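You operate a simulated robot arm through the tools that you are given. There is no shell and no other tool. Be economical: measure what you need, move in short steps, check, and stop when the job is done.

You run a simulated two-armed robot. Do the job below in one go: nothing can be reset, and whatever is moved stays where it is left.

## Task
Reset the breaker that has tripped in the white box.
Fine: push it off, then on, press the blue button, shut the door; leave the other breakers and the grey knob alone.

It is judged by the outcome, as a careful person would: the job done as asked, and still so three seconds after it is handed in. It fails if anything else is knocked over, pushed out of place, dropped, spilled or broken.

## Robot
Two 7-joint arms with two-finger parallel grippers on one trunk, on a base that drives. Base frame: it is fixed to the floor where the robot stands at the start and does not move with it; the origin is under the middle of the robot, x ahead of it, y to its left, z up. Lengths are in m, angles in rad, forces in N, time in s.
The left shoulder is at the start at [0.043, 0.155, 0.884], the right one opposite. With the tool pointing down near the work surface each hand reaches from about 0.1 to 0.66 m from the robot's upright axis, wherever it stands, measured 20 degrees to its own side. Places, roughly: blue button in the white box [0.5, -0.2, 0.5]; grey knob in the white box [0.7, -0.2, 0.4]; white box [0.6, -0.2, 0.6]; white box door [0.6, -0.2, 0.6]. Payload 3.91 kg a hand.
The TCP of each hand is the grasp point between the finger pads, 0.03 m short of the fingertips. In the tool frame z runs along the fingers and y along their closing line. Largest opening 0.11 m; finger width 0.02, thickness 0.01; the body of the gripper, 0.048 by 0.112 m, starts 0.055 m behind the TCP.
Orientation is that of the tool frame in the base frame, as a unit quaternion [x, y, z, w]. With the fingers straight down and closing along the base's y, the tool's x points along the base's -x, its y along +y and its z along -z.

## Interface
- The arms move only by the tool play_rows. It takes "left_increments", "right_increments" or both (then of equal length, played together; a hand with none holds still); each is a list that holds one entry, the list of rows, each a list of 7 numbers: the shift along the tool's x, y, z in cm, then the turn, a rotation vector about the tool's x, y, z in rad, then the finger opening in cm, from 0 to 11. In form: [[[dx, dy, dz, rx, ry, rz, gripper], ...]]. A call has 1 to 8 rows; each row shifts and turns the commanded pose from where the row before left it, along the tool's axes as they then stand. Rows are played at 5 a second. More than 0.05 m and 0.15 rad between two rows, or a gripper value outside its range, and nothing of the call is played. A pose out of reach is approached as far as the arm can. The call stops where the force on the tool passes 90 N (or 10 N more than at its start, if that is more) or the arm is blocked; 0.2 s more then pass. The fingers move at their own pace (about 0.153 m/s each) and stop on an object; they squeeze with about 37 N. The grip force told is the motor's: it shows also when the fingers shut on nothing. Time passes only in rows, and 0.2 s behind the last, so rows that do not move let the fingers close. It gives the time, the measured TCP pose, the force on the tool (base axes), the opening and the grip force at its end, in the units of the frame above (readings bear some noise), with the torque about the TCP (base axes, N m) and any sound that the robot's microphone picked up.
- Cameras (640 x 400 px; columns grow to the right, rows downward): "scene" is now at [0.1164, -0.0131, 1.0203]; the picture's right is [-0.10, -1.00, -0.01], its down [-0.58, 0.06, -0.81] and it looks along [0.81, -0.08, -0.59] (base axes); focal length 222 px, centre (320, 200). "left" rides on the left gripper at [0.072, -0.017, -0.103] in its tool frame; the picture's right is [0.23, 0.97, 0.00], its down [-0.76, 0.18, -0.62] and it looks along [-0.61, 0.14, 0.78] (tool axes); focal length 222 px, centre (320, 200). "right" rides on the right gripper at [0.073, 0.017, -0.103] in its tool frame; the picture's right is [-0.23, 0.97, 0.00], its down [-0.76, -0.18, -0.62] and it looks along [-0.61, -0.14, 0.78] (tool axes); focal length 222 px, centre (320, 200). There is no depth. A picture from a camera that has moved, and an enlarged one, comes with that camera's place and axes in the base frame and with its lens.
- capture(camera): a new picture of that camera. The clock stands still meanwhile.
- raise_lower(by): slides the trunk up (or, below 0, down) by that many m; the arms and the scene camera ride with it, the base frame stays. It gives what a move gives, with no picture.
- base_move(legs): drives the robot by 1 to 6 legs, each [ahead, turn to the left] in m and rad, along the robot's own axes; the way and the turn of a leg run together, so that a leg with both is an arc; at most 1.5 m and 3.142 rad a leg. The arms and the cameras ride along, it lands a little off, and it stops where it bumps. It gives what a move gives.
- aim_head(pan, tilt): turns the head with the scene camera to pan (to the left, within 1.396 rad either way) and tilt (down, from -0.506 to 1.204), counted from straight ahead of the robot. It gives what a move gives.
- inspect(camera, box): a new picture of the part [left, top, right, bottom] of that camera's present view, enlarged. The clock stands still meanwhile.
- finish_job(): hands the job in; it is judged then, once.

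Go step by step. Nothing tells you exact positions but the pictures and the camera data: compare them with the known pose of the tool, close in by small moves and look again before you grip or let go. The budget is 120 turns and 108 pictures, counting those below and the enlarged ones. Unless the task says otherwise, let go and move clear before handing in, and close with one line.

The tools are called after "Call:" as name(argument=value, ...) on one line, values as JSON. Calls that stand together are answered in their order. play_rows: Moves the arms, as the interface text tells. Its arguments: {"type":"object","properties":{"left_increments":{"type":"array","items":{"type":"array","items":{"type":"array","items":{"type":"number"}}}},"right_increments":{"type":"array","items":{"type":"array","items":{"type":"array","items":{"type":"number"}}}}},"required":[]} The other tools are called the same way: raise_lower (by) slides the trunk up or down; base_move (legs) drives the base; aim_head (pan, tilt) turns the head that bears the scene camera; capture (camera) takes a picture; inspect (camera, box) takes an enlarged picture of a part of a camera's view; finish_job () hands the job in.

At the start:

```text
t: 0.0
left_ee_pos: [0.4432, 0.1235, 0.8968]
left_tcp_rot: [0.0, 1.0, 0.001, 0.007]
left_force: [0.6, 0.0, -0.3]
left_torque: [0.05, 0.01, 0.02]
left_opening: 0.11
left_finger_force: 0.2
right_ee_pos: [0.4899, -0.2366, 0.8161]
right_tcp_rot: [0.057, 0.996, 0.015, -0.072]
right_force: [-198.3, -25.9, -41.9]
right_torque: [1.55, 5.98, -10.86]
right_opening: 0.11
right_finger_force: 0.3
trunk travel left (down, up): [-0.125, 0.357]
robot x, y, heading: [-0.0019, -0.0003, -0.003]
head pan, tilt: [-0.093, 0.639]
```

scene: 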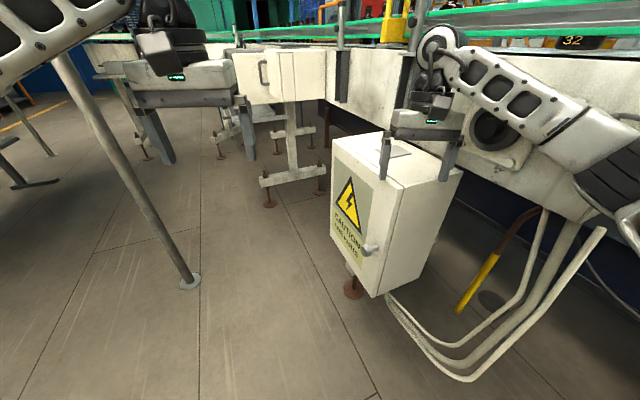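
right: 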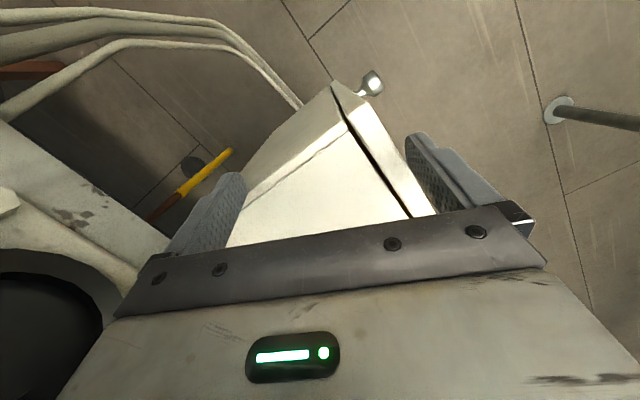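
left: 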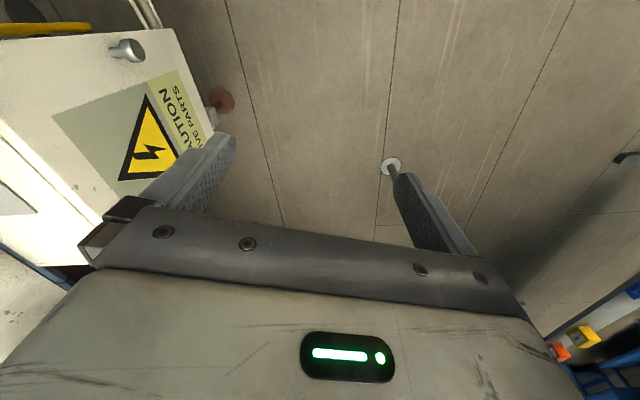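

The white box hangs ahead and to the right with its door facing left and a knob on the near edge. The right hand starts just above it, with a large contact force. I'll look closer before moving.

Call:
inspect(camera="scene", box=[300, 10, 500, 310])

Call:
aim_head(pan=-0.6, tilt=0.6)

Call:
capture(camera="scene")

```text
1.33 times, centred on (400, 160) of scene
camera zoom: at [0.1164, -0.0131, 1.0203], right [-0.1, -1.0, -0.01], down [-0.58, 0.06, -0.81], along [0.81, -0.08, -0.59], focal length 296 px, centre (213, 253)
```

zoom: 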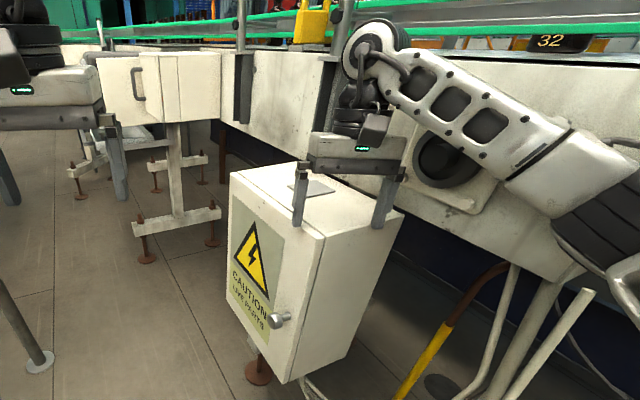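

```text
t: 0.9
left_ee_pos: [0.4463, 0.1243, 0.8949]
left_tcp_rot: [0.0, 1.0, 0.0, 0.004]
left_force: [0.0, -0.4, 0.2]
left_torque: [0.03, -0.01, 0.01]
left_opening: 0.1099
left_finger_force: 0.1
right_ee_pos: [0.49, -0.2347, 0.8137]
right_tcp_rot: [0.058, 0.995, 0.011, -0.082]
right_force: [-45.2, -9.5, 14.6]
right_torque: [-0.46, 0.99, -2.11]
right_opening: 0.1102
right_finger_force: 0.1
trunk travel left (down, up): [-0.125, 0.357]
robot x, y, heading: [0.0004, -0.0023, -0.005]
head pan, tilt: [-0.6, 0.6]
```

```text
103 pictures are left
camera scene: at [0.1062, -0.0525, 1.0233], right [-0.57, -0.82, 0.0], down [-0.46, 0.32, -0.83], along [0.68, -0.47, -0.56], focal length 222 px, centre (320, 200)
```

scene: 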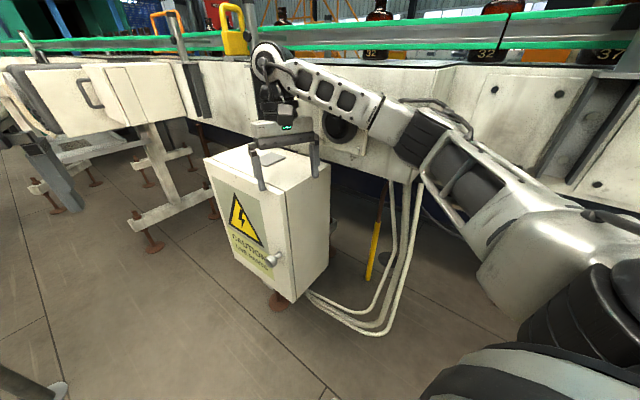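

The right forearm or wrist is touching the conveyor side above the box. I'll back the right hand off toward the robot and slightly up.

Call:
play_rows(right_increments=[[[2, 0, -1, 0, 0, 0, 11], [3, 0, -1, 0, 0, 0, 8], [3, 0, -1, 0, 0, 0, 4], [3, 0, 0, 0, 0, 0, 0], [3, 0, 0, 0, 0, 0, 0]]])

Call:
capture(camera="scene")

```text
t: 2.1
left_ee_pos: [0.4511, 0.1257, 0.8903]
left_tcp_rot: [0.0, 1.0, 0.0, 0.001]
left_force: [-0.9, -0.2, -0.2]
left_torque: [-0.01, 0.02, 0.0]
left_opening: 0.1098
left_finger_force: 0.0
right_ee_pos: [0.3614, -0.2194, 0.8622]
right_tcp_rot: [0.057, 0.995, 0.013, -0.077]
right_force: [0.0, -0.8, -0.2]
right_torque: [0.01, -0.01, 0.0]
right_opening: 0.0001
right_finger_force: 37.3
trunk travel left (down, up): [-0.125, 0.357]
robot x, y, heading: [-0.0018, -0.0033, -0.009]
head pan, tilt: [-0.6, 0.6]
```

```text
102 pictures are left
camera scene: at [0.1115, -0.0519, 1.0223], right [-0.57, -0.82, 0.0], down [-0.46, 0.32, -0.83], along [0.68, -0.47, -0.56], focal length 222 px, centre (320, 200)
```

scene: 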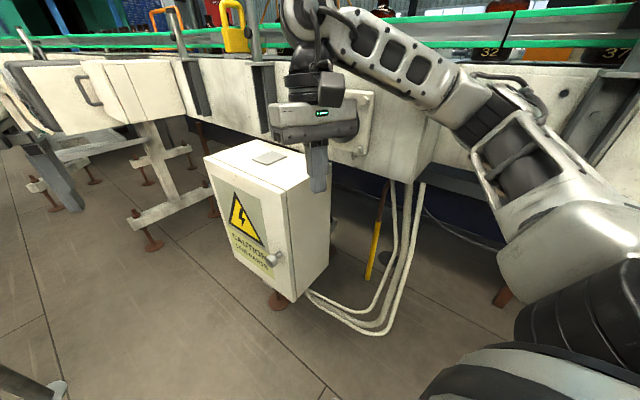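

The right arm is free now. Next I'll zoom on the box for geometry and look left for space to drive into.

Call:
inspect(camera="scene", box=[190, 120, 350, 320])

Call:
aim_head(pan=0.7, tilt=0.6)

Call:
capture(camera="scene")

```text
2.00 times, centred on (270, 220) of scene
camera zoom: at [0.1115, -0.0519, 1.0223], right [-0.57, -0.82, 0.0], down [-0.46, 0.32, -0.83], along [0.68, -0.47, -0.56], focal length 443 px, centre (420, 160)
```

zoom: 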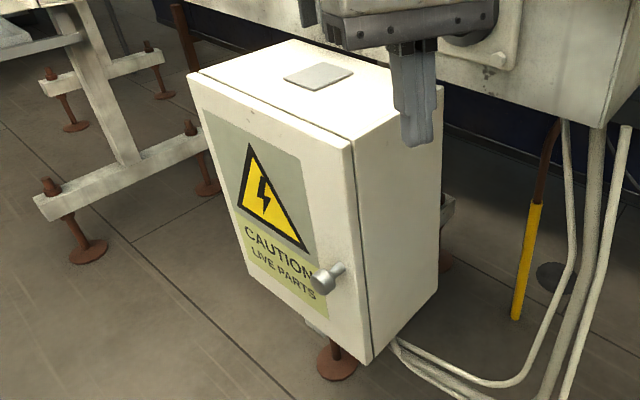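

```text
t: 3.6
left_ee_pos: [0.4518, 0.1259, 0.8913]
left_tcp_rot: [0.0, 1.0, 0.001, 0.001]
left_force: [-0.7, 0.3, -0.5]
left_torque: [0.0, -0.01, -0.03]
left_opening: 0.1098
left_finger_force: 0.1
right_ee_pos: [0.3637, -0.22, 0.8627]
right_tcp_rot: [0.057, 0.995, 0.013, -0.078]
right_force: [-0.9, 0.7, -0.4]
right_torque: [-0.01, 0.0, 0.01]
right_opening: 0.0
right_finger_force: 37.0
trunk travel left (down, up): [-0.125, 0.357]
robot x, y, heading: [0.0025, -0.0003, -0.004]
head pan, tilt: [0.7, 0.6]
```

```text
100 pictures are left
camera scene: at [0.1068, 0.0549, 1.0223], right [0.64, -0.77, 0.0], down [-0.43, -0.36, -0.83], along [0.63, 0.53, -0.56], focal length 222 px, centre (320, 200)
```

scene: 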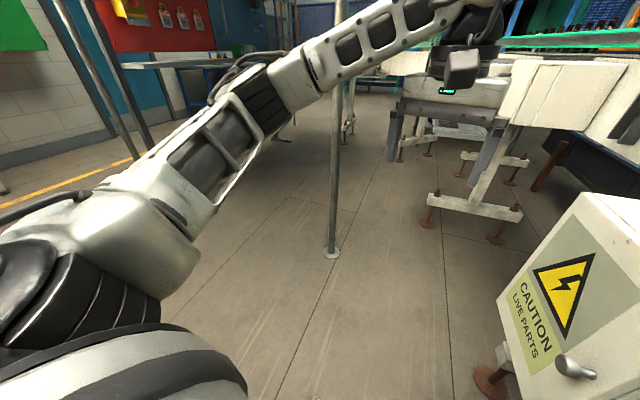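

I estimate the box spans z≈0.4–0.77 with its door normal about (-0.31, 0.95), and the door is hinged on the far side. I'll tuck both arms in, then drive to a spot facing the door, staying clear of the pole at about (0.89, 0.60).

Call:
play_rows(left_increments=[[[4, 0, 0, 0, 0, 0, 5], [4, 0, 0, 0, 0, 0, 0], [4, 0, 0, 0, 0, 0, 0], [3, 0, 0, 0, 0, 0, 0]]], right_increments=[[[3, 0, -1, 0, 0, 0, 0], [3, 0, -1, 0, 0, 0, 0], [2, 0, -1, 0, 0, 0, 0], [0, 0, 0, 0, 0, 0, 0]]])

Call:
base_move(legs=[[0, 0.876], [0.547, 0], [0, -2.129]])

Call:
aim_head(pan=0.1, tilt=0.6)

Call:
capture(camera="scene")

```text
t: 4.6
left_ee_pos: [0.2994, 0.1243, 0.892]
left_tcp_rot: [-0.001, 1.0, 0.0, 0.001]
left_force: [-1.2, 0.5, 0.3]
left_torque: [0.03, 0.01, 0.0]
left_opening: 0.0
left_finger_force: 37.3
right_ee_pos: [0.2877, -0.2104, 0.9048]
right_tcp_rot: [0.057, 0.995, 0.013, -0.077]
right_force: [-0.5, 0.8, -0.4]
right_torque: [-0.01, -0.02, 0.02]
right_opening: 0.0
right_finger_force: 37.2
trunk travel left (down, up): [-0.125, 0.357]
robot x, y, heading: [-0.0012, 0.0002, -0.004]
head pan, tilt: [0.7, 0.6]
```

```text
t: 15.0
left_ee_pos: [0.5719, 0.1806, 0.8915]
left_tcp_rot: [0.568, 0.823, -0.001, 0.0]
left_force: [0.0, -0.5, -0.1]
left_torque: [0.0, 0.02, 0.02]
left_opening: 0.0001
left_finger_force: 37.8
right_ee_pos: [0.2539, 0.0715, 0.9039]
right_tcp_rot: [0.613, 0.786, 0.055, -0.056]
right_force: [-0.5, 0.1, -0.2]
right_torque: [0.0, 0.01, 0.03]
right_opening: 0.0
right_finger_force: 37.3
trunk travel left (down, up): [-0.125, 0.357]
robot x, y, heading: [0.3526, 0.415, -1.211]
head pan, tilt: [0.7, 0.6]
```

```text
t: 16.0
left_ee_pos: [0.5732, 0.1797, 0.8907]
left_tcp_rot: [0.569, 0.822, 0.0, 0.001]
left_force: [1.1, 0.6, -0.2]
left_torque: [0.02, 0.0, 0.0]
left_opening: 0.0
left_finger_force: 36.9
right_ee_pos: [0.2554, 0.0723, 0.9045]
right_tcp_rot: [0.613, 0.786, 0.055, -0.056]
right_force: [-0.4, -0.1, 0.0]
right_torque: [0.0, 0.01, -0.03]
right_opening: 0.0
right_finger_force: 36.9
trunk travel left (down, up): [-0.125, 0.357]
robot x, y, heading: [0.3514, 0.4164, -1.217]
head pan, tilt: [0.099, 0.6]
```

```text
99 pictures are left
camera scene: at [0.4025, 0.2998, 1.0223], right [-0.9, -0.44, 0.0], down [-0.25, 0.51, -0.83], along [0.36, -0.74, -0.56], focal length 222 px, centre (320, 200)
```

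scene: 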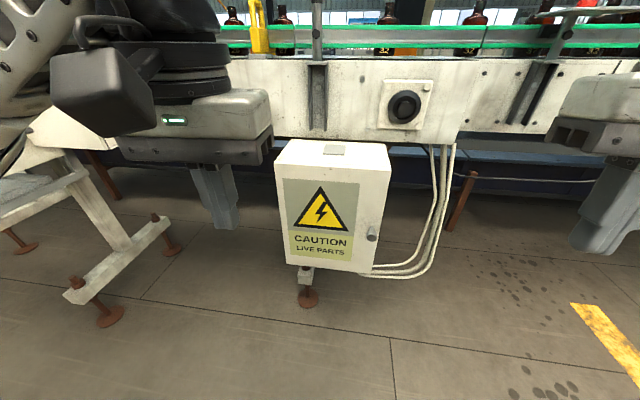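

Now the box door is straight ahead. I'll zoom in to triangulate its corners and knob.

Call:
inspect(camera="scene", box=[250, 120, 410, 300])

```text
2.22 times, centred on (330, 210) of scene
camera zoom: at [0.4025, 0.2998, 1.0223], right [-0.9, -0.44, 0.0], down [-0.25, 0.51, -0.83], along [0.36, -0.74, -0.56], focal length 492 px, centre (298, 178)
```

zoom: 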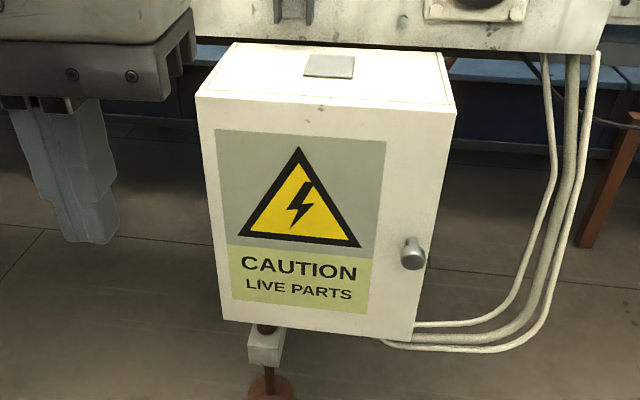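

The knob is at about (0.469, -0.160, 0.608), the door plane is well determined, and the hinge is on the robot's left. I'll bring the right hand forward, then pitch it horizontal toward the door.

Call:
play_rows(right_increments=[[[-3.1, 2.9, 1.7, 0, 0, 0, 0], [-3.1, 2.9, 1.7, 0, 0, 0, 0], [-3.1, 2.9, 1.7, 0, 0, 0, 0], [-3.1, 2.9, 1.7, 0, 0, 0, 0], [-3.1, 2.9, 1.7, 0, 0, 0, 0]]])

Call:
play_rows(right_increments=[[[0, 0, 0, -0.0032, -0.1437, -0.0063, 0], [0, 0, 0, -0.0032, -0.1437, -0.0063, 0], [0, 0, 0, -0.0032, -0.1437, -0.0063, 0], [0, 0, 0, -0.0032, -0.1437, -0.0063, 0], [0, 0, 0, -0.0032, -0.1437, -0.0063, 0], [0, 0, 0, -0.0032, -0.1437, -0.0063, 0]]])

Call:
play_rows(right_increments=[[[0, 0, 0, -0.0032, -0.1437, -0.0063, 0], [0, 0, 0, -0.0032, -0.1437, -0.0063, 0], [0, 0, 0, -0.0032, -0.1437, -0.0063, 0], [0, 0, 0, -0.0032, -0.1437, -0.0063, 0], [0, 0, 0, -0.0032, -0.1437, -0.0063, 0], [0, 0, 0, -0.0032, -0.1437, -0.0063, 0]]])

Call:
capture(camera="scene")

```text
t: 17.2
left_ee_pos: [0.5727, 0.1809, 0.8915]
left_tcp_rot: [0.569, 0.823, 0.0, 0.001]
left_force: [0.2, -0.7, 0.3]
left_torque: [0.02, -0.01, -0.01]
left_opening: 0.0
left_finger_force: 37.0
right_ee_pos: [0.4296, -0.027, 0.7976]
right_tcp_rot: [0.613, 0.786, 0.055, -0.057]
right_force: [-0.2, -0.2, -0.2]
right_torque: [-0.01, -0.03, -0.01]
right_opening: 0.0
right_finger_force: 37.1
trunk travel left (down, up): [-0.125, 0.357]
robot x, y, heading: [0.3495, 0.4167, -1.212]
head pan, tilt: [0.099, 0.6]
```

```text
t: 18.6
left_ee_pos: [0.5733, 0.1805, 0.8909]
left_tcp_rot: [0.568, 0.823, -0.001, 0.0]
left_force: [-0.6, -0.8, 0.4]
left_torque: [-0.01, 0.0, 0.03]
left_opening: 0.0
left_finger_force: 37.1
right_ee_pos: [0.4302, -0.0284, 0.7991]
right_tcp_rot: [0.566, 0.747, -0.199, 0.285]
right_force: [0.0, 0.2, 0.2]
right_torque: [0.03, 0.01, 0.01]
right_opening: 0.0
right_finger_force: 36.6
trunk travel left (down, up): [-0.125, 0.357]
robot x, y, heading: [0.3525, 0.4173, -1.215]
head pan, tilt: [0.099, 0.6]
```

```text
t: 20.0
left_ee_pos: [0.5735, 0.1805, 0.891]
left_tcp_rot: [0.568, 0.823, 0.0, 0.001]
left_force: [0.2, 0.4, 0.2]
left_torque: [0.01, -0.01, 0.0]
left_opening: 0.0003
left_finger_force: 37.3
right_ee_pos: [0.4311, -0.0274, 0.8002]
right_tcp_rot: [0.415, 0.572, -0.416, 0.573]
right_force: [-0.5, -1.6, -0.7]
right_torque: [-0.01, -0.01, 0.0]
right_opening: 0.0
right_finger_force: 37.5
trunk travel left (down, up): [-0.125, 0.357]
robot x, y, heading: [0.3501, 0.4187, -1.214]
head pan, tilt: [0.099, 0.6]
```

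```text
97 pictures are left
camera scene: at [0.4023, 0.2998, 1.0223], right [-0.9, -0.44, 0.0], down [-0.25, 0.51, -0.83], along [0.36, -0.74, -0.56], focal length 222 px, centre (320, 200)
```

scene: 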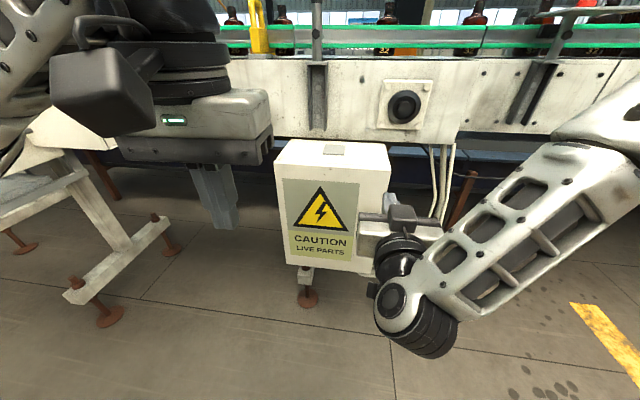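

The hand is horizontal and aimed at the door. I'll lower it to knob height with fingers open, then look through the wrist camera.

Call:
play_rows(right_increments=[[[3.8, 0, 0, 0, 0, 0, 7], [3.8, 0, 0, 0, 0, 0, 7], [3.8, 0, 0, 0, 0, 0, 7], [3.8, 0, 0, 0, 0, 0, 7], [3.8, -0.5, 2, 0, 0, 0, 7], [0, 0, 3, 0, 0, 0, 7]]])

Call:
capture(camera="right")

Call:
capture(camera="scene")

```text
t: 21.4
left_ee_pos: [0.5735, 0.1801, 0.8918]
left_tcp_rot: [0.568, 0.823, 0.0, 0.001]
left_force: [0.3, 0.3, 0.4]
left_torque: [0.02, -0.01, -0.01]
left_opening: 0.0
left_finger_force: 37.4
right_ee_pos: [0.4955, -0.0368, 0.6606]
right_tcp_rot: [0.417, 0.574, -0.415, 0.57]
right_force: [0.0, 1.2, 0.0]
right_torque: [0.04, 0.02, -0.02]
right_opening: 0.0703
right_finger_force: 0.1
right hand out of reach, approached as far as the arm can: row 3, 4, 5, 6
trunk travel left (down, up): [-0.125, 0.357]
robot x, y, heading: [0.3529, 0.4199, -1.212]
head pan, tilt: [0.099, 0.6]
```

```text
96 pictures are left
camera right: at [0.4791, 0.0659, 0.5885], right [0.93, 0.3, 0.23], down [-0.36, 0.53, 0.76], along [0.11, -0.79, 0.6], focal length 222 px, centre (320, 200)
```

right: 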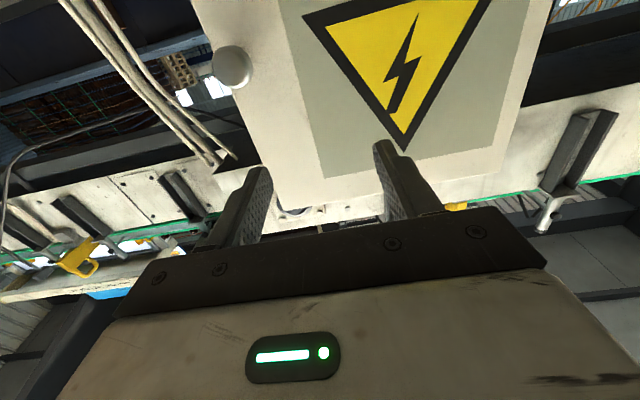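

```text
95 pictures are left
camera scene: at [0.4024, 0.2998, 1.0223], right [-0.9, -0.44, 0.0], down [-0.25, 0.51, -0.83], along [0.36, -0.74, -0.56], focal length 222 px, centre (320, 200)
```

scene: 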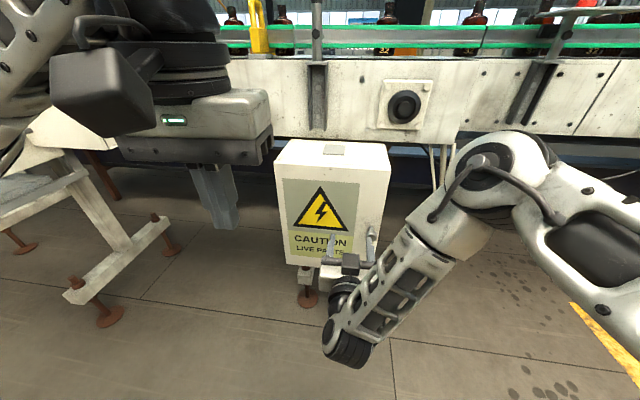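

The hand can't reach that low from here, since the robot is too close and too high. I'll back the base 0.12 m and lower the trunk.

Call:
base_move(legs=[[-0.12, -0.04]])

Call:
raise_lower(by=-0.1)

Call:
play_rows(right_increments=[[[0, 0, 0, 0, 0, 0, 7]]])

Call:
capture(camera="scene")

```text
t: 22.6
left_ee_pos: [0.5245, 0.2826, 0.892]
left_tcp_rot: [0.585, 0.811, 0.0, 0.001]
left_force: [-0.5, 0.4, -0.1]
left_torque: [0.03, -0.01, -0.02]
left_opening: 0.0002
left_finger_force: 37.2
right_ee_pos: [0.4376, 0.0683, 0.6621]
right_tcp_rot: [0.428, 0.565, -0.426, 0.562]
right_force: [0.3, -0.4, 0.2]
right_torque: [-0.01, -0.03, -0.02]
right_opening: 0.0696
right_finger_force: 0.0
trunk travel left (down, up): [-0.125, 0.357]
robot x, y, heading: [0.3111, 0.5226, -1.26]
head pan, tilt: [0.099, 0.6]
```

```text
t: 24.0
left_ee_pos: [0.5246, 0.2821, 0.7922]
left_tcp_rot: [0.586, 0.811, -0.001, 0.0]
left_force: [0.0, 0.3, 0.4]
left_torque: [-0.01, -0.02, 0.03]
left_opening: 0.0
left_finger_force: 36.9
right_ee_pos: [0.4373, 0.0678, 0.5607]
right_tcp_rot: [0.429, 0.565, -0.427, 0.562]
right_force: [0.2, 0.0, -0.2]
right_torque: [0.02, -0.01, 0.02]
right_opening: 0.0699
right_finger_force: 0.1
trunk travel left (down, up): [-0.025, 0.457]
robot x, y, heading: [0.3138, 0.5263, -1.258]
head pan, tilt: [0.099, 0.6]
```

```text
t: 24.4
left_ee_pos: [0.5257, 0.282, 0.7923]
left_tcp_rot: [0.585, 0.811, 0.0, 0.0]
left_force: [-0.1, -0.5, -0.3]
left_torque: [-0.04, 0.0, 0.01]
left_opening: 0.0
left_finger_force: 37.0
right_ee_pos: [0.4374, 0.0685, 0.5606]
right_tcp_rot: [0.429, 0.565, -0.426, 0.561]
right_force: [-1.0, 0.2, -0.7]
right_torque: [0.0, 0.01, 0.01]
right_opening: 0.0699
right_finger_force: 0.2
trunk travel left (down, up): [-0.025, 0.457]
robot x, y, heading: [0.3116, 0.5332, -1.257]
head pan, tilt: [0.099, 0.6]
```

```text
94 pictures are left
camera scene: at [0.3591, 0.4084, 0.9223], right [-0.92, -0.4, 0.0], down [-0.23, 0.52, -0.83], along [0.33, -0.76, -0.56], focal length 222 px, centre (320, 200)
```

scene: 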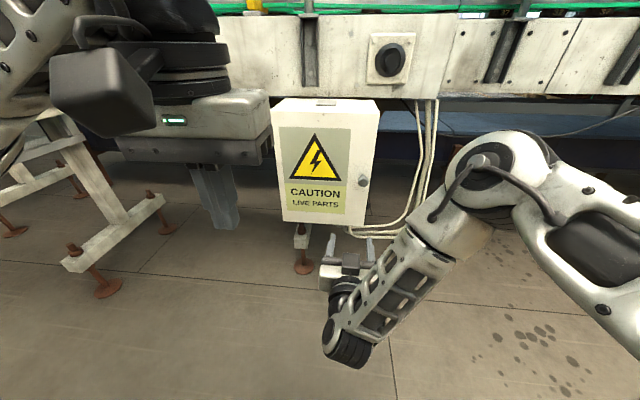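

Knob position is confirmed from the new view. I'm approaching to about 6 cm short of it.

Call:
play_rows(right_increments=[[[-1.1, -0.75, 4.2, 0, 0, 0, 7], [-1.1, -0.75, 4.2, 0, 0, 0, 7], [-1.1, -0.75, 4.2, 0, 0, 0, 7], [-1.1, -0.75, 4.2, 0, 0, 0, 7]]])

Call:
capture(camera="right")

Call:
inspect(camera="scene", box=[280, 120, 440, 220])

```text
t: 25.4
left_ee_pos: [0.525, 0.2818, 0.7919]
left_tcp_rot: [0.585, 0.811, 0.0, 0.001]
left_force: [-0.1, -0.1, 0.4]
left_torque: [-0.04, -0.02, 0.01]
left_opening: 0.0
left_finger_force: 37.0
right_ee_pos: [0.4787, -0.0867, 0.627]
right_tcp_rot: [0.43, 0.566, -0.426, 0.56]
right_force: [-0.1, 0.7, 0.3]
right_torque: [0.02, -0.01, 0.02]
right_opening: 0.0698
right_finger_force: 0.0
right hand out of reach, approached as far as the arm can: row 1, 2, 3, 4
trunk travel left (down, up): [-0.025, 0.457]
robot x, y, heading: [0.3137, 0.5282, -1.253]
head pan, tilt: [0.099, 0.6]
```

```text
93 pictures are left
camera right: at [0.4687, 0.0167, 0.5553], right [0.94, 0.25, 0.23], down [-0.33, 0.55, 0.77], along [0.07, -0.8, 0.6], focal length 222 px, centre (320, 200)
```

right: 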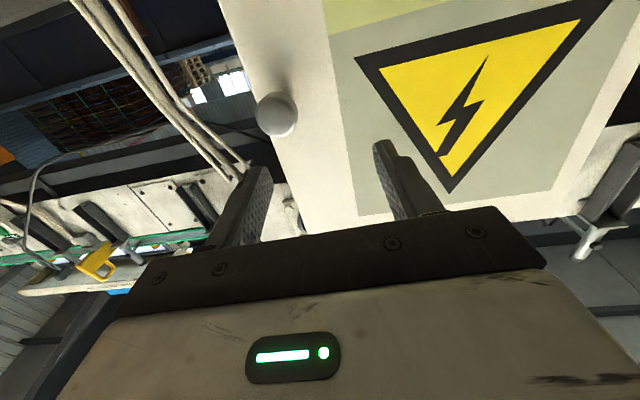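

```text
4.00 times, centred on (360, 170) of scene
camera zoom: at [0.3591, 0.4084, 0.9223], right [-0.92, -0.4, 0.0], down [-0.23, 0.52, -0.83], along [0.33, -0.76, -0.56], focal length 886 px, centre (160, 320)
```

zoom: 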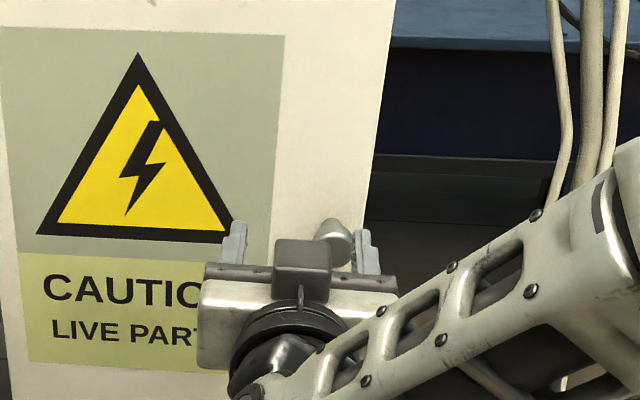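

The arm is folded with its elbow forward, so I need more distance. I'll back the base another 0.2 m and reach out again.

Call:
base_move(legs=[[-0.2, 0]])

Call:
play_rows(right_increments=[[[0, -0.5, 4, 0, 0, 0, 7], [0, -0.5, 4, 0, 0, 0, 7], [0, 0, 4, 0, 0, 0, 7]]])

Call:
capture(camera="scene")

```text
t: 27.0
left_ee_pos: [0.4629, 0.4727, 0.7917]
left_tcp_rot: [0.584, 0.812, 0.0, 0.001]
left_force: [0.2, 0.5, 0.2]
left_torque: [0.01, -0.03, 0.01]
left_opening: 0.0
left_finger_force: 37.3
right_ee_pos: [0.4187, 0.1032, 0.6274]
right_tcp_rot: [0.43, 0.565, -0.427, 0.56]
right_force: [0.4, 0.4, -1.1]
right_torque: [0.02, 0.0, 0.0]
right_opening: 0.0701
right_finger_force: 0.0
trunk travel left (down, up): [-0.025, 0.457]
robot x, y, heading: [0.249, 0.7183, -1.252]
head pan, tilt: [0.099, 0.6]
```

```text
t: 27.8
left_ee_pos: [0.4624, 0.472, 0.7914]
left_tcp_rot: [0.584, 0.812, 0.0, 0.001]
left_force: [0.0, 0.6, -0.4]
left_torque: [-0.05, 0.0, -0.01]
left_opening: 0.0001
left_finger_force: 37.1
right_ee_pos: [0.4499, -0.0117, 0.6325]
right_tcp_rot: [0.431, 0.566, -0.427, 0.558]
right_force: [-0.6, -0.5, 0.3]
right_torque: [0.06, 0.0, 0.08]
right_opening: 0.0698
right_finger_force: 0.0
right hand out of reach, approached as far as the arm can: row 1, 2
trunk travel left (down, up): [-0.025, 0.457]
robot x, y, heading: [0.2523, 0.7206, -1.255]
head pan, tilt: [0.099, 0.6]
```

```text
91 pictures are left
camera scene: at [0.2973, 0.5982, 0.9223], right [-0.91, -0.4, 0.0], down [-0.23, 0.52, -0.83], along [0.33, -0.75, -0.56], focal length 222 px, centre (320, 200)
```

scene: 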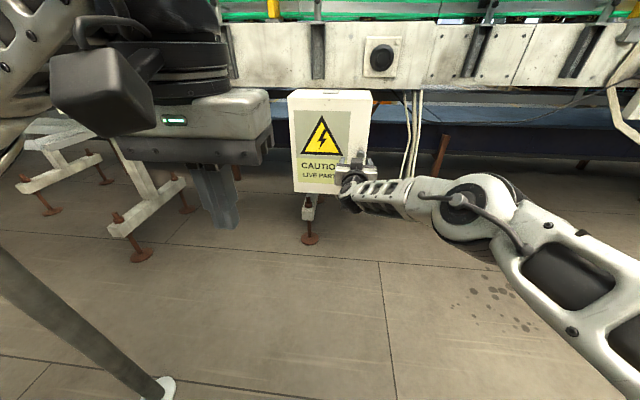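

The arm is better extended now. I'll correct height and lateral alignment, then check the view.

Call:
play_rows(right_increments=[[[1.3, -1, 2, 0, 0, 0, 7], [1.4, -1, 3, 0, 0, 0, 7]]])

Call:
capture(camera="right")

Call:
inspect(camera="scene", box=[280, 120, 440, 220])

```text
t: 28.4
left_ee_pos: [0.4627, 0.472, 0.7913]
left_tcp_rot: [0.584, 0.812, -0.001, 0.001]
left_force: [-1.1, -0.4, 0.3]
left_torque: [0.0, 0.0, 0.01]
left_opening: 0.0
left_finger_force: 37.3
right_ee_pos: [0.4386, -0.036, 0.6173]
right_tcp_rot: [0.431, 0.566, -0.426, 0.559]
right_force: [0.2, 0.1, -0.7]
right_torque: [-0.03, -0.02, 0.0]
right_opening: 0.0701
right_finger_force: 0.1
right hand out of reach, approached as far as the arm can: row 2
trunk travel left (down, up): [-0.025, 0.457]
robot x, y, heading: [0.249, 0.7177, -1.256]
head pan, tilt: [0.099, 0.6]
```

```text
90 pictures are left
camera right: at [0.427, 0.0685, 0.5452], right [0.94, 0.26, 0.23], down [-0.33, 0.54, 0.77], along [0.08, -0.8, 0.6], focal length 222 px, centre (320, 200)
```

right: 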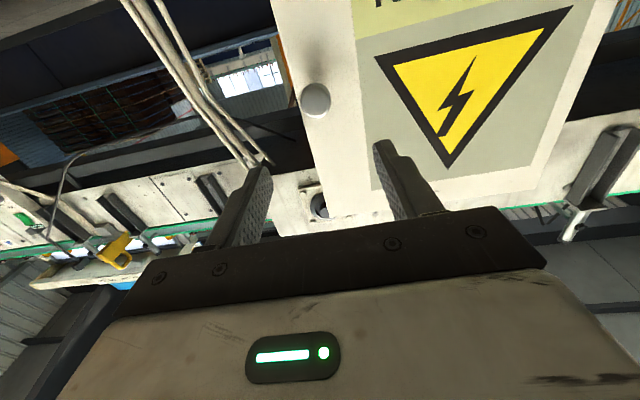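

```text
4.00 times, centred on (360, 170) of scene
camera zoom: at [0.2974, 0.598, 0.9223], right [-0.91, -0.4, 0.0], down [-0.23, 0.52, -0.82], along [0.33, -0.75, -0.57], focal length 886 px, centre (160, 320)
```

zoom: 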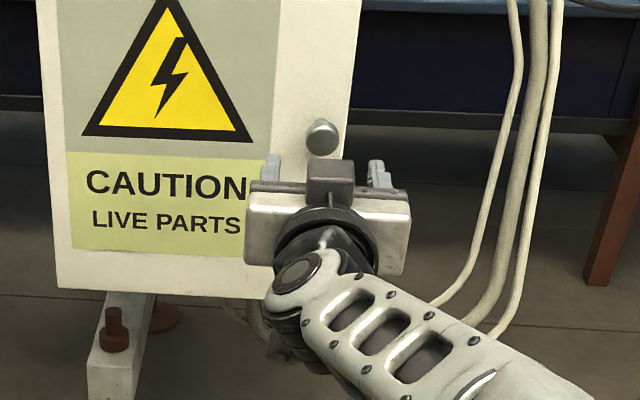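

The hand is aligned with the knob in y and about 1.6 cm high. I'll lower the trunk 1.6 cm and drive forward 9 cm, carrying the open hand toward the knob.

Call:
raise_lower(by=-0.016)

Call:
base_move(legs=[[0.08, 0]])

Call:
capture(camera="right")

Call:
inspect(camera="scene", box=[280, 120, 440, 220])

```text
t: 29.0
left_ee_pos: [0.4637, 0.4729, 0.7748]
left_tcp_rot: [0.585, 0.811, -0.001, 0.0]
left_force: [-0.2, -0.3, 0.2]
left_torque: [0.01, 0.0, -0.02]
left_opening: 0.0
left_finger_force: 36.5
right_ee_pos: [0.4364, -0.0343, 0.6025]
right_tcp_rot: [0.431, 0.566, -0.426, 0.559]
right_force: [-0.4, -0.3, -1.1]
right_torque: [0.03, -0.01, -0.04]
right_opening: 0.07
right_finger_force: 0.0
trunk travel left (down, up): [-0.009, 0.473]
robot x, y, heading: [0.247, 0.7194, -1.257]
head pan, tilt: [0.099, 0.6]
```

```text
t: 30.1
left_ee_pos: [0.4876, 0.3965, 0.7751]
left_tcp_rot: [0.585, 0.811, -0.001, 0.001]
left_force: [-0.1, -0.9, -0.4]
left_torque: [0.01, 0.01, 0.0]
left_opening: 0.0001
left_finger_force: 36.9
right_ee_pos: [0.4629, -0.1137, 0.6026]
right_tcp_rot: [0.432, 0.564, -0.428, 0.559]
right_force: [-0.1, -0.2, 0.2]
right_torque: [-0.01, 0.0, 0.01]
right_opening: 0.07
right_finger_force: 0.2
trunk travel left (down, up): [-0.009, 0.473]
robot x, y, heading: [0.2753, 0.6422, -1.253]
head pan, tilt: [0.099, 0.6]
```

```text
88 pictures are left
camera right: at [0.4515, -0.0083, 0.5301], right [0.94, 0.26, 0.23], down [-0.33, 0.55, 0.77], along [0.07, -0.8, 0.6], focal length 222 px, centre (320, 200)
```

right: 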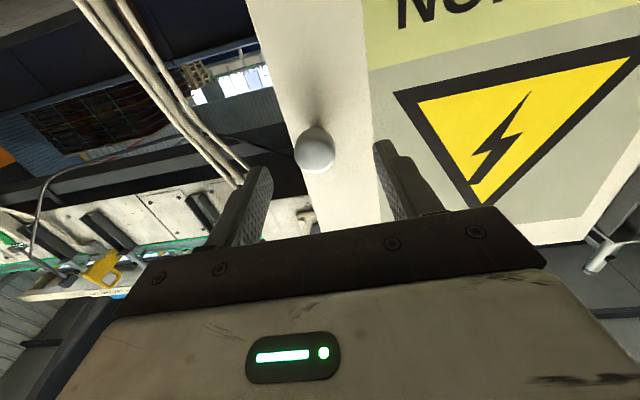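

```text
4.00 times, centred on (360, 170) of scene
camera zoom: at [0.3224, 0.5221, 0.9063], right [-0.91, -0.4, 0.0], down [-0.23, 0.52, -0.83], along [0.33, -0.75, -0.56], focal length 886 px, centre (160, 320)
```

zoom: 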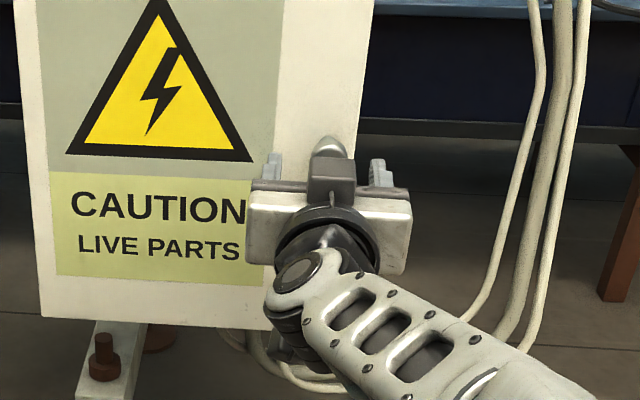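

The knob sits centred between the open fingers. I'll advance 4 cm and close.

Call:
play_rows(right_increments=[[[0, 0, 2, 0, 0, 0, 7], [0, 0, 2.2, 0, 0, 0, 7], [0, 0, 0, 0, 0, 0, 0], [0, 0, 0, 0, 0, 0, 0]]])

Call:
capture(camera="right")

```text
t: 31.1
left_ee_pos: [0.4877, 0.3963, 0.776]
left_tcp_rot: [0.584, 0.812, 0.0, 0.001]
left_force: [-0.2, -0.3, 0.0]
left_torque: [0.02, 0.0, 0.03]
left_opening: 0.0001
left_finger_force: 37.5
right_ee_pos: [0.4564, -0.1195, 0.6084]
right_tcp_rot: [0.431, 0.565, -0.427, 0.559]
right_force: [0.3, -0.3, 0.2]
right_torque: [0.0, 0.03, 0.0]
right_opening: 0.0
right_finger_force: 36.9
right hand out of reach, approached as far as the arm can: row 1, 2
trunk travel left (down, up): [-0.009, 0.473]
robot x, y, heading: [0.2749, 0.6419, -1.26]
head pan, tilt: [0.099, 0.6]
```

```text
86 pictures are left
camera right: at [0.4453, -0.015, 0.5361], right [0.94, 0.26, 0.23], down [-0.33, 0.55, 0.77], along [0.07, -0.8, 0.6], focal length 222 px, centre (320, 200)
```

right: 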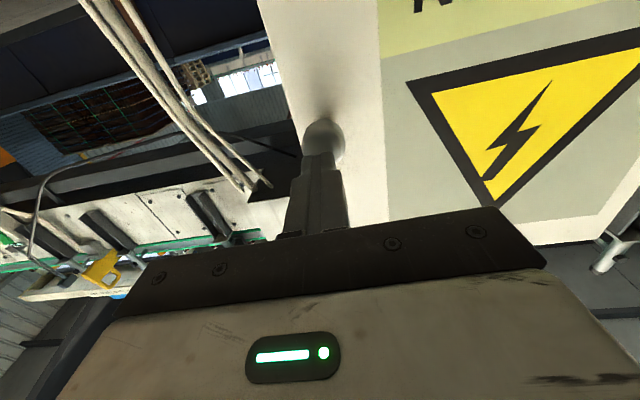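

The arm stopped short at its reach. I'll reopen, drive the base forward 3.6 cm and close again.

Call:
play_rows(right_increments=[[[0.5, 0.3, 0, 0, 0, 0, 7], [0, 0, 0, 0, 0, 0, 7], [0, 0, 0, 0, 0, 0, 7]]])

Call:
base_move(legs=[[0.036, 0]])

Call:
play_rows(right_increments=[[[0, 0, 0, 0, 0, 0, 0], [0, 0, 0, 0, 0, 0, 0], [0, 0, 0, 0, 0, 0, 0]]])

Call:
capture(camera="right")

```text
t: 31.9
left_ee_pos: [0.4884, 0.3975, 0.7762]
left_tcp_rot: [0.584, 0.812, -0.001, 0.0]
left_force: [-0.4, -0.8, -0.4]
left_torque: [0.0, 0.04, 0.02]
left_opening: 0.0
left_finger_force: 36.8
right_ee_pos: [0.4566, -0.1195, 0.6086]
right_tcp_rot: [0.431, 0.565, -0.427, 0.559]
right_force: [-0.3, -0.3, -0.2]
right_torque: [0.0, -0.01, 0.0]
right_opening: 0.0701
right_finger_force: 0.1
right hand out of reach, approached as far as the arm can: row 1
trunk travel left (down, up): [-0.009, 0.473]
robot x, y, heading: [0.2751, 0.6381, -1.251]
head pan, tilt: [0.099, 0.6]
```

```text
t: 32.7
left_ee_pos: [0.4998, 0.3626, 0.7753]
left_tcp_rot: [0.584, 0.811, 0.0, 0.002]
left_force: [-0.6, -0.8, 0.0]
left_torque: [0.01, 0.02, 0.0]
left_opening: 0.0001
left_finger_force: 37.1
right_ee_pos: [0.4667, -0.1534, 0.6088]
right_tcp_rot: [0.431, 0.565, -0.427, 0.559]
right_force: [0.4, -0.4, -0.3]
right_torque: [0.0, -0.04, 0.01]
right_opening: 0.0701
right_finger_force: 0.1
trunk travel left (down, up): [-0.009, 0.473]
robot x, y, heading: [0.288, 0.6051, -1.253]
head pan, tilt: [0.099, 0.6]
```

```text
t: 33.5
left_ee_pos: [0.4987, 0.3621, 0.7762]
left_tcp_rot: [0.583, 0.812, -0.001, 0.0]
left_force: [0.0, -0.6, -0.2]
left_torque: [0.01, 0.03, 0.01]
left_opening: 0.0002
left_finger_force: 37.2
right_ee_pos: [0.4703, -0.1514, 0.6066]
right_tcp_rot: [0.43, 0.567, -0.426, 0.559]
right_force: [14.6, 2.1, 1.4]
right_torque: [-0.12, -0.2, 0.12]
right_opening: 0.0293
right_finger_force: 44.8
trunk travel left (down, up): [-0.009, 0.473]
robot x, y, heading: [0.2857, 0.6025, -1.247]
head pan, tilt: [0.099, 0.6]
```

```text
85 pictures are left
camera right: at [0.4586, -0.048, 0.5362], right [0.94, 0.26, 0.23], down [-0.34, 0.54, 0.77], along [0.08, -0.8, 0.6], focal length 222 px, centre (320, 200)
```

right: 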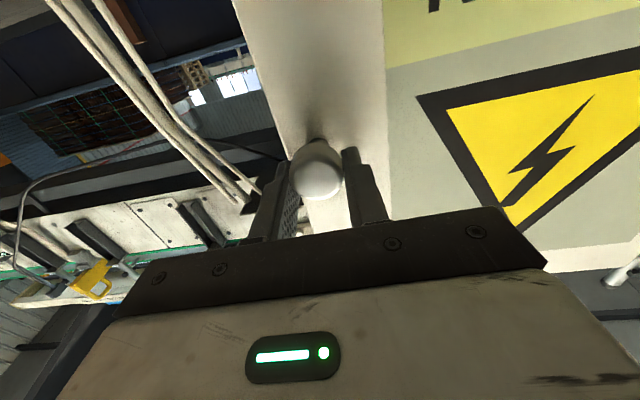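

The knob is gripped (opening 2.9 cm). I'll pull it along the door's arc in small steps.

Call:
play_rows(right_increments=[[[0, 0.1, -1, 0.03, 0, 0, 0], [0, 0.2, -1.6, 0.06, 0, 0, 0], [0, 0.36, -2.57, 0.1, 0, 0, 0]]])

Call:
capture(camera="scene")

```text
t: 34.3
left_ee_pos: [0.4971, 0.3633, 0.776]
left_tcp_rot: [0.584, 0.812, -0.001, 0.003]
left_force: [0.8, 0.0, -0.1]
left_torque: [0.06, -0.01, 0.02]
left_opening: 0.0001
left_finger_force: 36.9
right_ee_pos: [0.4683, -0.0989, 0.606]
right_tcp_rot: [0.479, 0.511, -0.488, 0.521]
right_force: [-0.8, -1.1, 31.8]
right_torque: [-1.0, -0.16, -0.45]
right_opening: 0.0295
right_finger_force: 45.0
right hand out of reach, approached as far as the arm can: row 1, 2
trunk travel left (down, up): [-0.009, 0.473]
robot x, y, heading: [0.2865, 0.6088, -1.258]
head pan, tilt: [0.099, 0.6]
```

```text
84 pictures are left
camera scene: at [0.3329, 0.4899, 0.9072], right [-0.91, -0.4, 0.0], down [-0.23, 0.51, -0.83], along [0.33, -0.76, -0.56], focal length 222 px, centre (320, 200)
```

scene: 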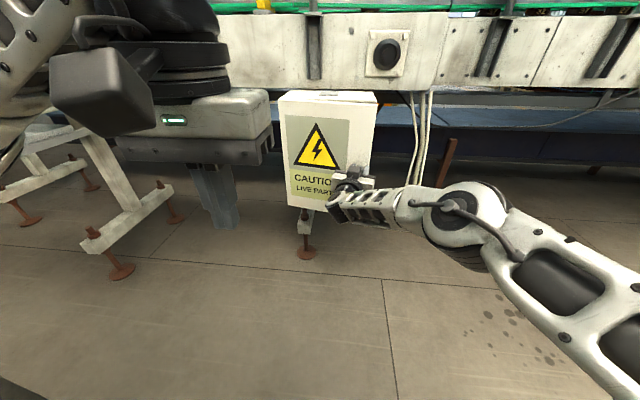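

The door is opening. Continuing the arc.

Call:
play_rows(right_increments=[[[0, 0.36, -2.57, 0.1, 0, 0, 0], [0, 0.36, -2.57, 0.1, 0, 0, 0], [0, 0.36, -2.57, 0.1, 0, 0, 0], [0, 0.36, -2.57, 0.1, 0, 0, 0]]])

Call:
capture(camera="scene")

```text
t: 35.3
left_ee_pos: [0.4993, 0.3637, 0.7763]
left_tcp_rot: [0.583, 0.812, -0.002, 0.002]
left_force: [0.0, 0.1, 1.3]
left_torque: [0.01, -0.02, 0.01]
left_opening: 0.0
left_finger_force: 37.0
right_ee_pos: [0.4945, 0.0069, 0.6052]
right_tcp_rot: [-0.567, -0.415, 0.573, -0.423]
right_force: [8.6, -1.8, 38.0]
right_torque: [-0.53, 0.06, 0.52]
right_opening: 0.0294
right_finger_force: 44.4
right hand out of reach, approached as far as the arm can: row 4
trunk travel left (down, up): [-0.009, 0.473]
robot x, y, heading: [0.2868, 0.6065, -1.249]
head pan, tilt: [0.099, 0.6]
```

```text
83 pictures are left
camera scene: at [0.3336, 0.49, 0.9068], right [-0.91, -0.41, 0.0], down [-0.23, 0.51, -0.83], along [0.34, -0.76, -0.56], focal length 222 px, centre (320, 200)
```

scene: 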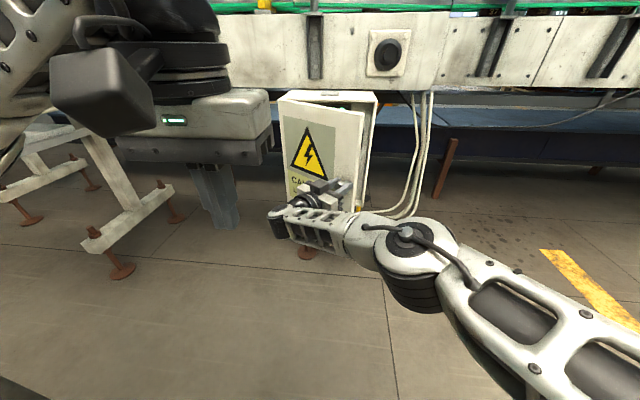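

The door is open about 35°. I'll release the knob, back off, and turn the hand straight again so I can push the door open from its inner edge.

Call:
play_rows(right_increments=[[[0, 0, 0, 0, 0, 0, 6], [0, 0, 0, 0, 0, 0, 6], [0, 0, -4.5, 0, 0, 0, 6], [0, 0, -4.5, 0, 0, 0, 4]]])

Call:
play_rows(right_increments=[[[0, 0, 0, -0.1, 0, 0, 2], [0, 0, 0, -0.1, 0, 0, 0], [0, 0, 0, -0.1, 0, 0, 0], [0, 0, 0, -0.1, 0, 0, 0], [0, 0, 0, -0.1, 0, 0, 0], [0, 0, 0, -0.1, 0, 0, 0]]])

Call:
capture(camera="scene")

Call:
capture(camera="right")

```text
t: 36.3
left_ee_pos: [0.4991, 0.3617, 0.7764]
left_tcp_rot: [0.584, 0.812, -0.001, 0.0]
left_force: [0.5, -0.1, -0.1]
left_torque: [-0.01, 0.03, -0.03]
left_opening: 0.0
left_finger_force: 36.9
right_ee_pos: [0.5053, 0.0935, 0.5986]
right_tcp_rot: [0.574, 0.418, -0.572, 0.41]
right_force: [-0.4, -0.4, -0.2]
right_torque: [-0.01, 0.02, -0.01]
right_opening: 0.04
right_finger_force: 0.0
right hand out of reach, approached as far as the arm can: row 4
trunk travel left (down, up): [-0.009, 0.473]
robot x, y, heading: [0.285, 0.6064, -1.252]
head pan, tilt: [0.099, 0.6]
```

```text
t: 37.7
left_ee_pos: [0.4999, 0.3626, 0.7754]
left_tcp_rot: [0.584, 0.812, -0.001, 0.0]
left_force: [0.2, -0.6, -0.6]
left_torque: [-0.01, 0.04, -0.01]
left_opening: 0.0001
left_finger_force: 36.4
right_ee_pos: [0.5052, 0.0931, 0.5985]
right_tcp_rot: [0.427, 0.568, -0.423, 0.562]
right_force: [-0.6, 0.0, -0.1]
right_torque: [0.0, -0.02, 0.0]
right_opening: 0.0
right_finger_force: 36.8
trunk travel left (down, up): [-0.009, 0.473]
robot x, y, heading: [0.2856, 0.6091, -1.249]
head pan, tilt: [0.099, 0.6]
```

```text
82 pictures are left
camera scene: at [0.3336, 0.4877, 0.9063], right [-0.91, -0.4, 0.0], down [-0.23, 0.52, -0.83], along [0.33, -0.75, -0.56], focal length 222 px, centre (320, 200)
```

scene: 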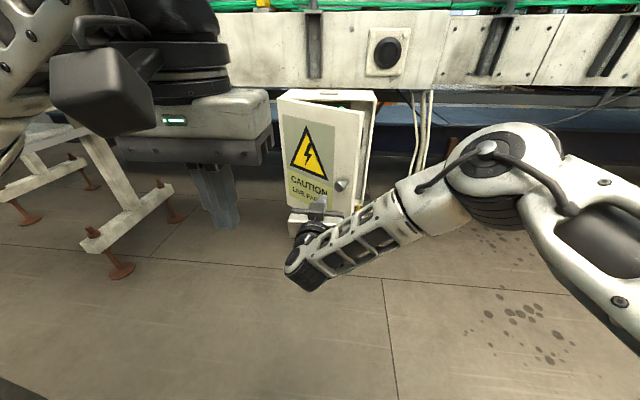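

```text
81 pictures are left
camera right: at [0.4943, 0.1956, 0.5256], right [0.94, 0.27, 0.23], down [-0.34, 0.54, 0.77], along [0.08, -0.8, 0.6], focal length 222 px, centre (320, 200)
```

right: 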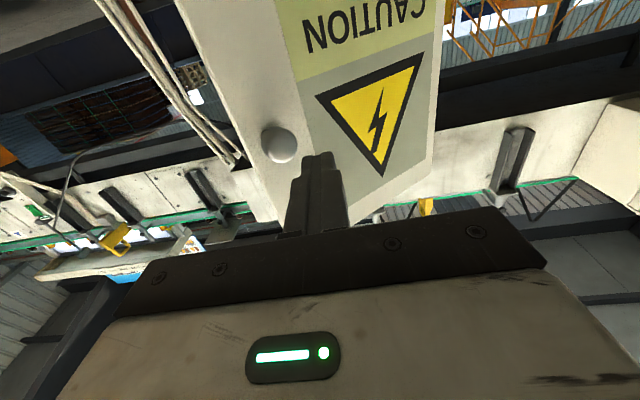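

The hand is straight again and the door stays put, with its edge at about (0.458, -0.035). I'll move right past the edge, then forward inside.

Call:
play_rows(right_increments=[[[0, -3.9, 0, 0, 0, 0, 0], [0, -3.9, 0, 0, 0, 0, 0], [0, -3.9, 0, 0, 0, 0, 0], [0, 0, 3.9, 0, 0, 0, 0], [0, 0, 4, 0, 0, 0, 0], [0, 0, 4, 0, 0, 0, 0]]])

Call:
capture(camera="scene")

Call:
capture(camera="right")

```text
t: 39.1
left_ee_pos: [0.4965, 0.3624, 0.7752]
left_tcp_rot: [0.584, 0.812, 0.001, 0.002]
left_force: [-0.5, -0.3, 0.0]
left_torque: [-0.02, 0.03, -0.01]
left_opening: 0.0
left_finger_force: 37.2
right_ee_pos: [0.4334, -0.0458, 0.6199]
right_tcp_rot: [0.449, 0.554, -0.441, 0.545]
right_force: [-82.4, 11.6, -8.1]
right_torque: [0.19, 0.05, -2.11]
right_opening: 0.0
right_finger_force: 37.3
right hand out of reach, approached as far as the arm can: row 3, 4, 5, 6
trunk travel left (down, up): [-0.009, 0.473]
robot x, y, heading: [0.2846, 0.6097, -1.256]
head pan, tilt: [0.099, 0.6]
```

```text
80 pictures are left
camera scene: at [0.3289, 0.4876, 0.9063], right [-0.92, -0.4, 0.0], down [-0.22, 0.52, -0.83], along [0.33, -0.76, -0.56], focal length 222 px, centre (320, 200)
```

scene: 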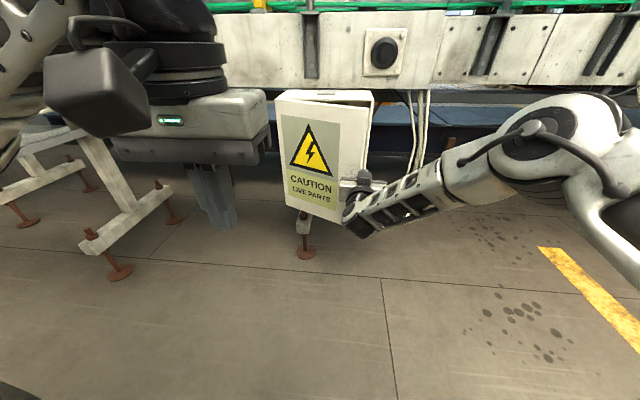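

```text
79 pictures are left
camera right: at [0.4296, 0.0596, 0.5473], right [0.95, 0.2, 0.23], down [-0.3, 0.56, 0.77], along [0.03, -0.81, 0.59], focal length 222 px, centre (320, 200)
```

right: 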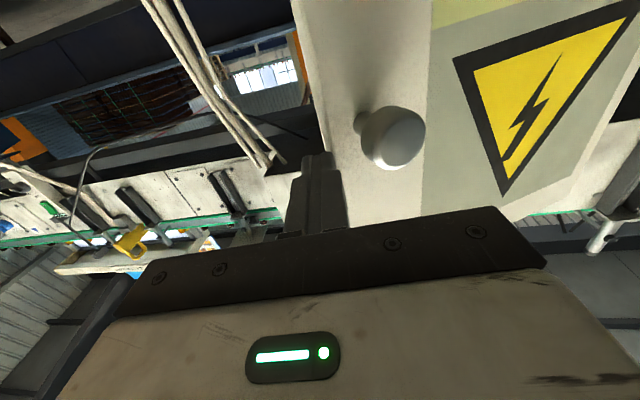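

The hand can't reach farther right pointing straight, and it pressed the door edge. I'll retreat and yaw the hand left, which suits the forearm and lets me hook behind the door.

Call:
play_rows(right_increments=[[[0, 0, -4, 0, 0, 0, 0], [0, 0, -4, -0.05, 0, 0, 0], [0, -1, 0, -0.1, 0, 0, 0], [0, -1, 0, -0.1, 0, 0, 0], [0, -1, 0, -0.1, 0, 0, 0], [0, -1, 0, -0.1, 0, 0, 0]]])

Call:
capture(camera="scene")

Call:
capture(camera="right")

```text
t: 40.5
left_ee_pos: [0.4989, 0.3621, 0.7754]
left_tcp_rot: [0.584, 0.812, -0.001, 0.001]
left_force: [0.1, 0.4, -0.1]
left_torque: [0.0, -0.04, -0.01]
left_opening: 0.0001
left_finger_force: 37.3
right_ee_pos: [0.5267, 0.1392, 0.7108]
right_tcp_rot: [0.3, 0.647, -0.292, 0.637]
right_force: [0.2, -1.4, 0.1]
right_torque: [-0.03, 0.03, 0.02]
right_opening: 0.0
right_finger_force: 37.2
right hand out of reach, approached as far as the arm can: row 2, 3, 4, 5, 6
trunk travel left (down, up): [-0.009, 0.473]
robot x, y, heading: [0.2874, 0.6073, -1.252]
head pan, tilt: [0.099, 0.6]
```

```text
78 pictures are left
camera scene: at [0.3335, 0.4876, 0.9062], right [-0.91, -0.4, 0.0], down [-0.23, 0.52, -0.82], along [0.33, -0.75, -0.57], focal length 222 px, centre (320, 200)
```

scene: 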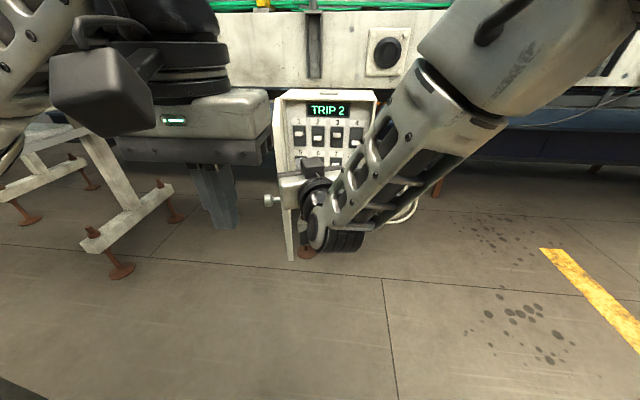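

```text
77 pictures are left
camera right: at [0.472, 0.2302, 0.6397], right [0.74, 0.63, 0.23], down [-0.53, 0.35, 0.77], along [0.4, -0.7, 0.59], focal length 222 px, centre (320, 200)
```

right: 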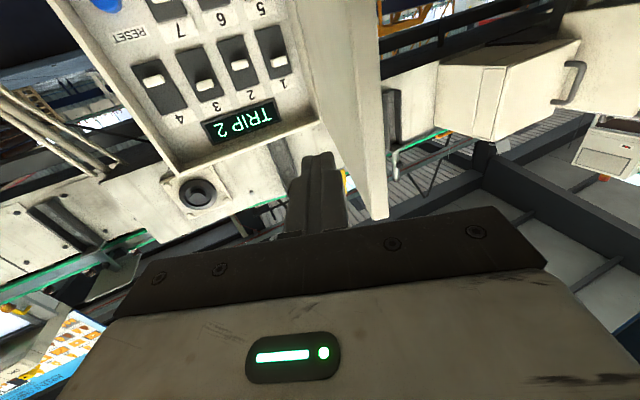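

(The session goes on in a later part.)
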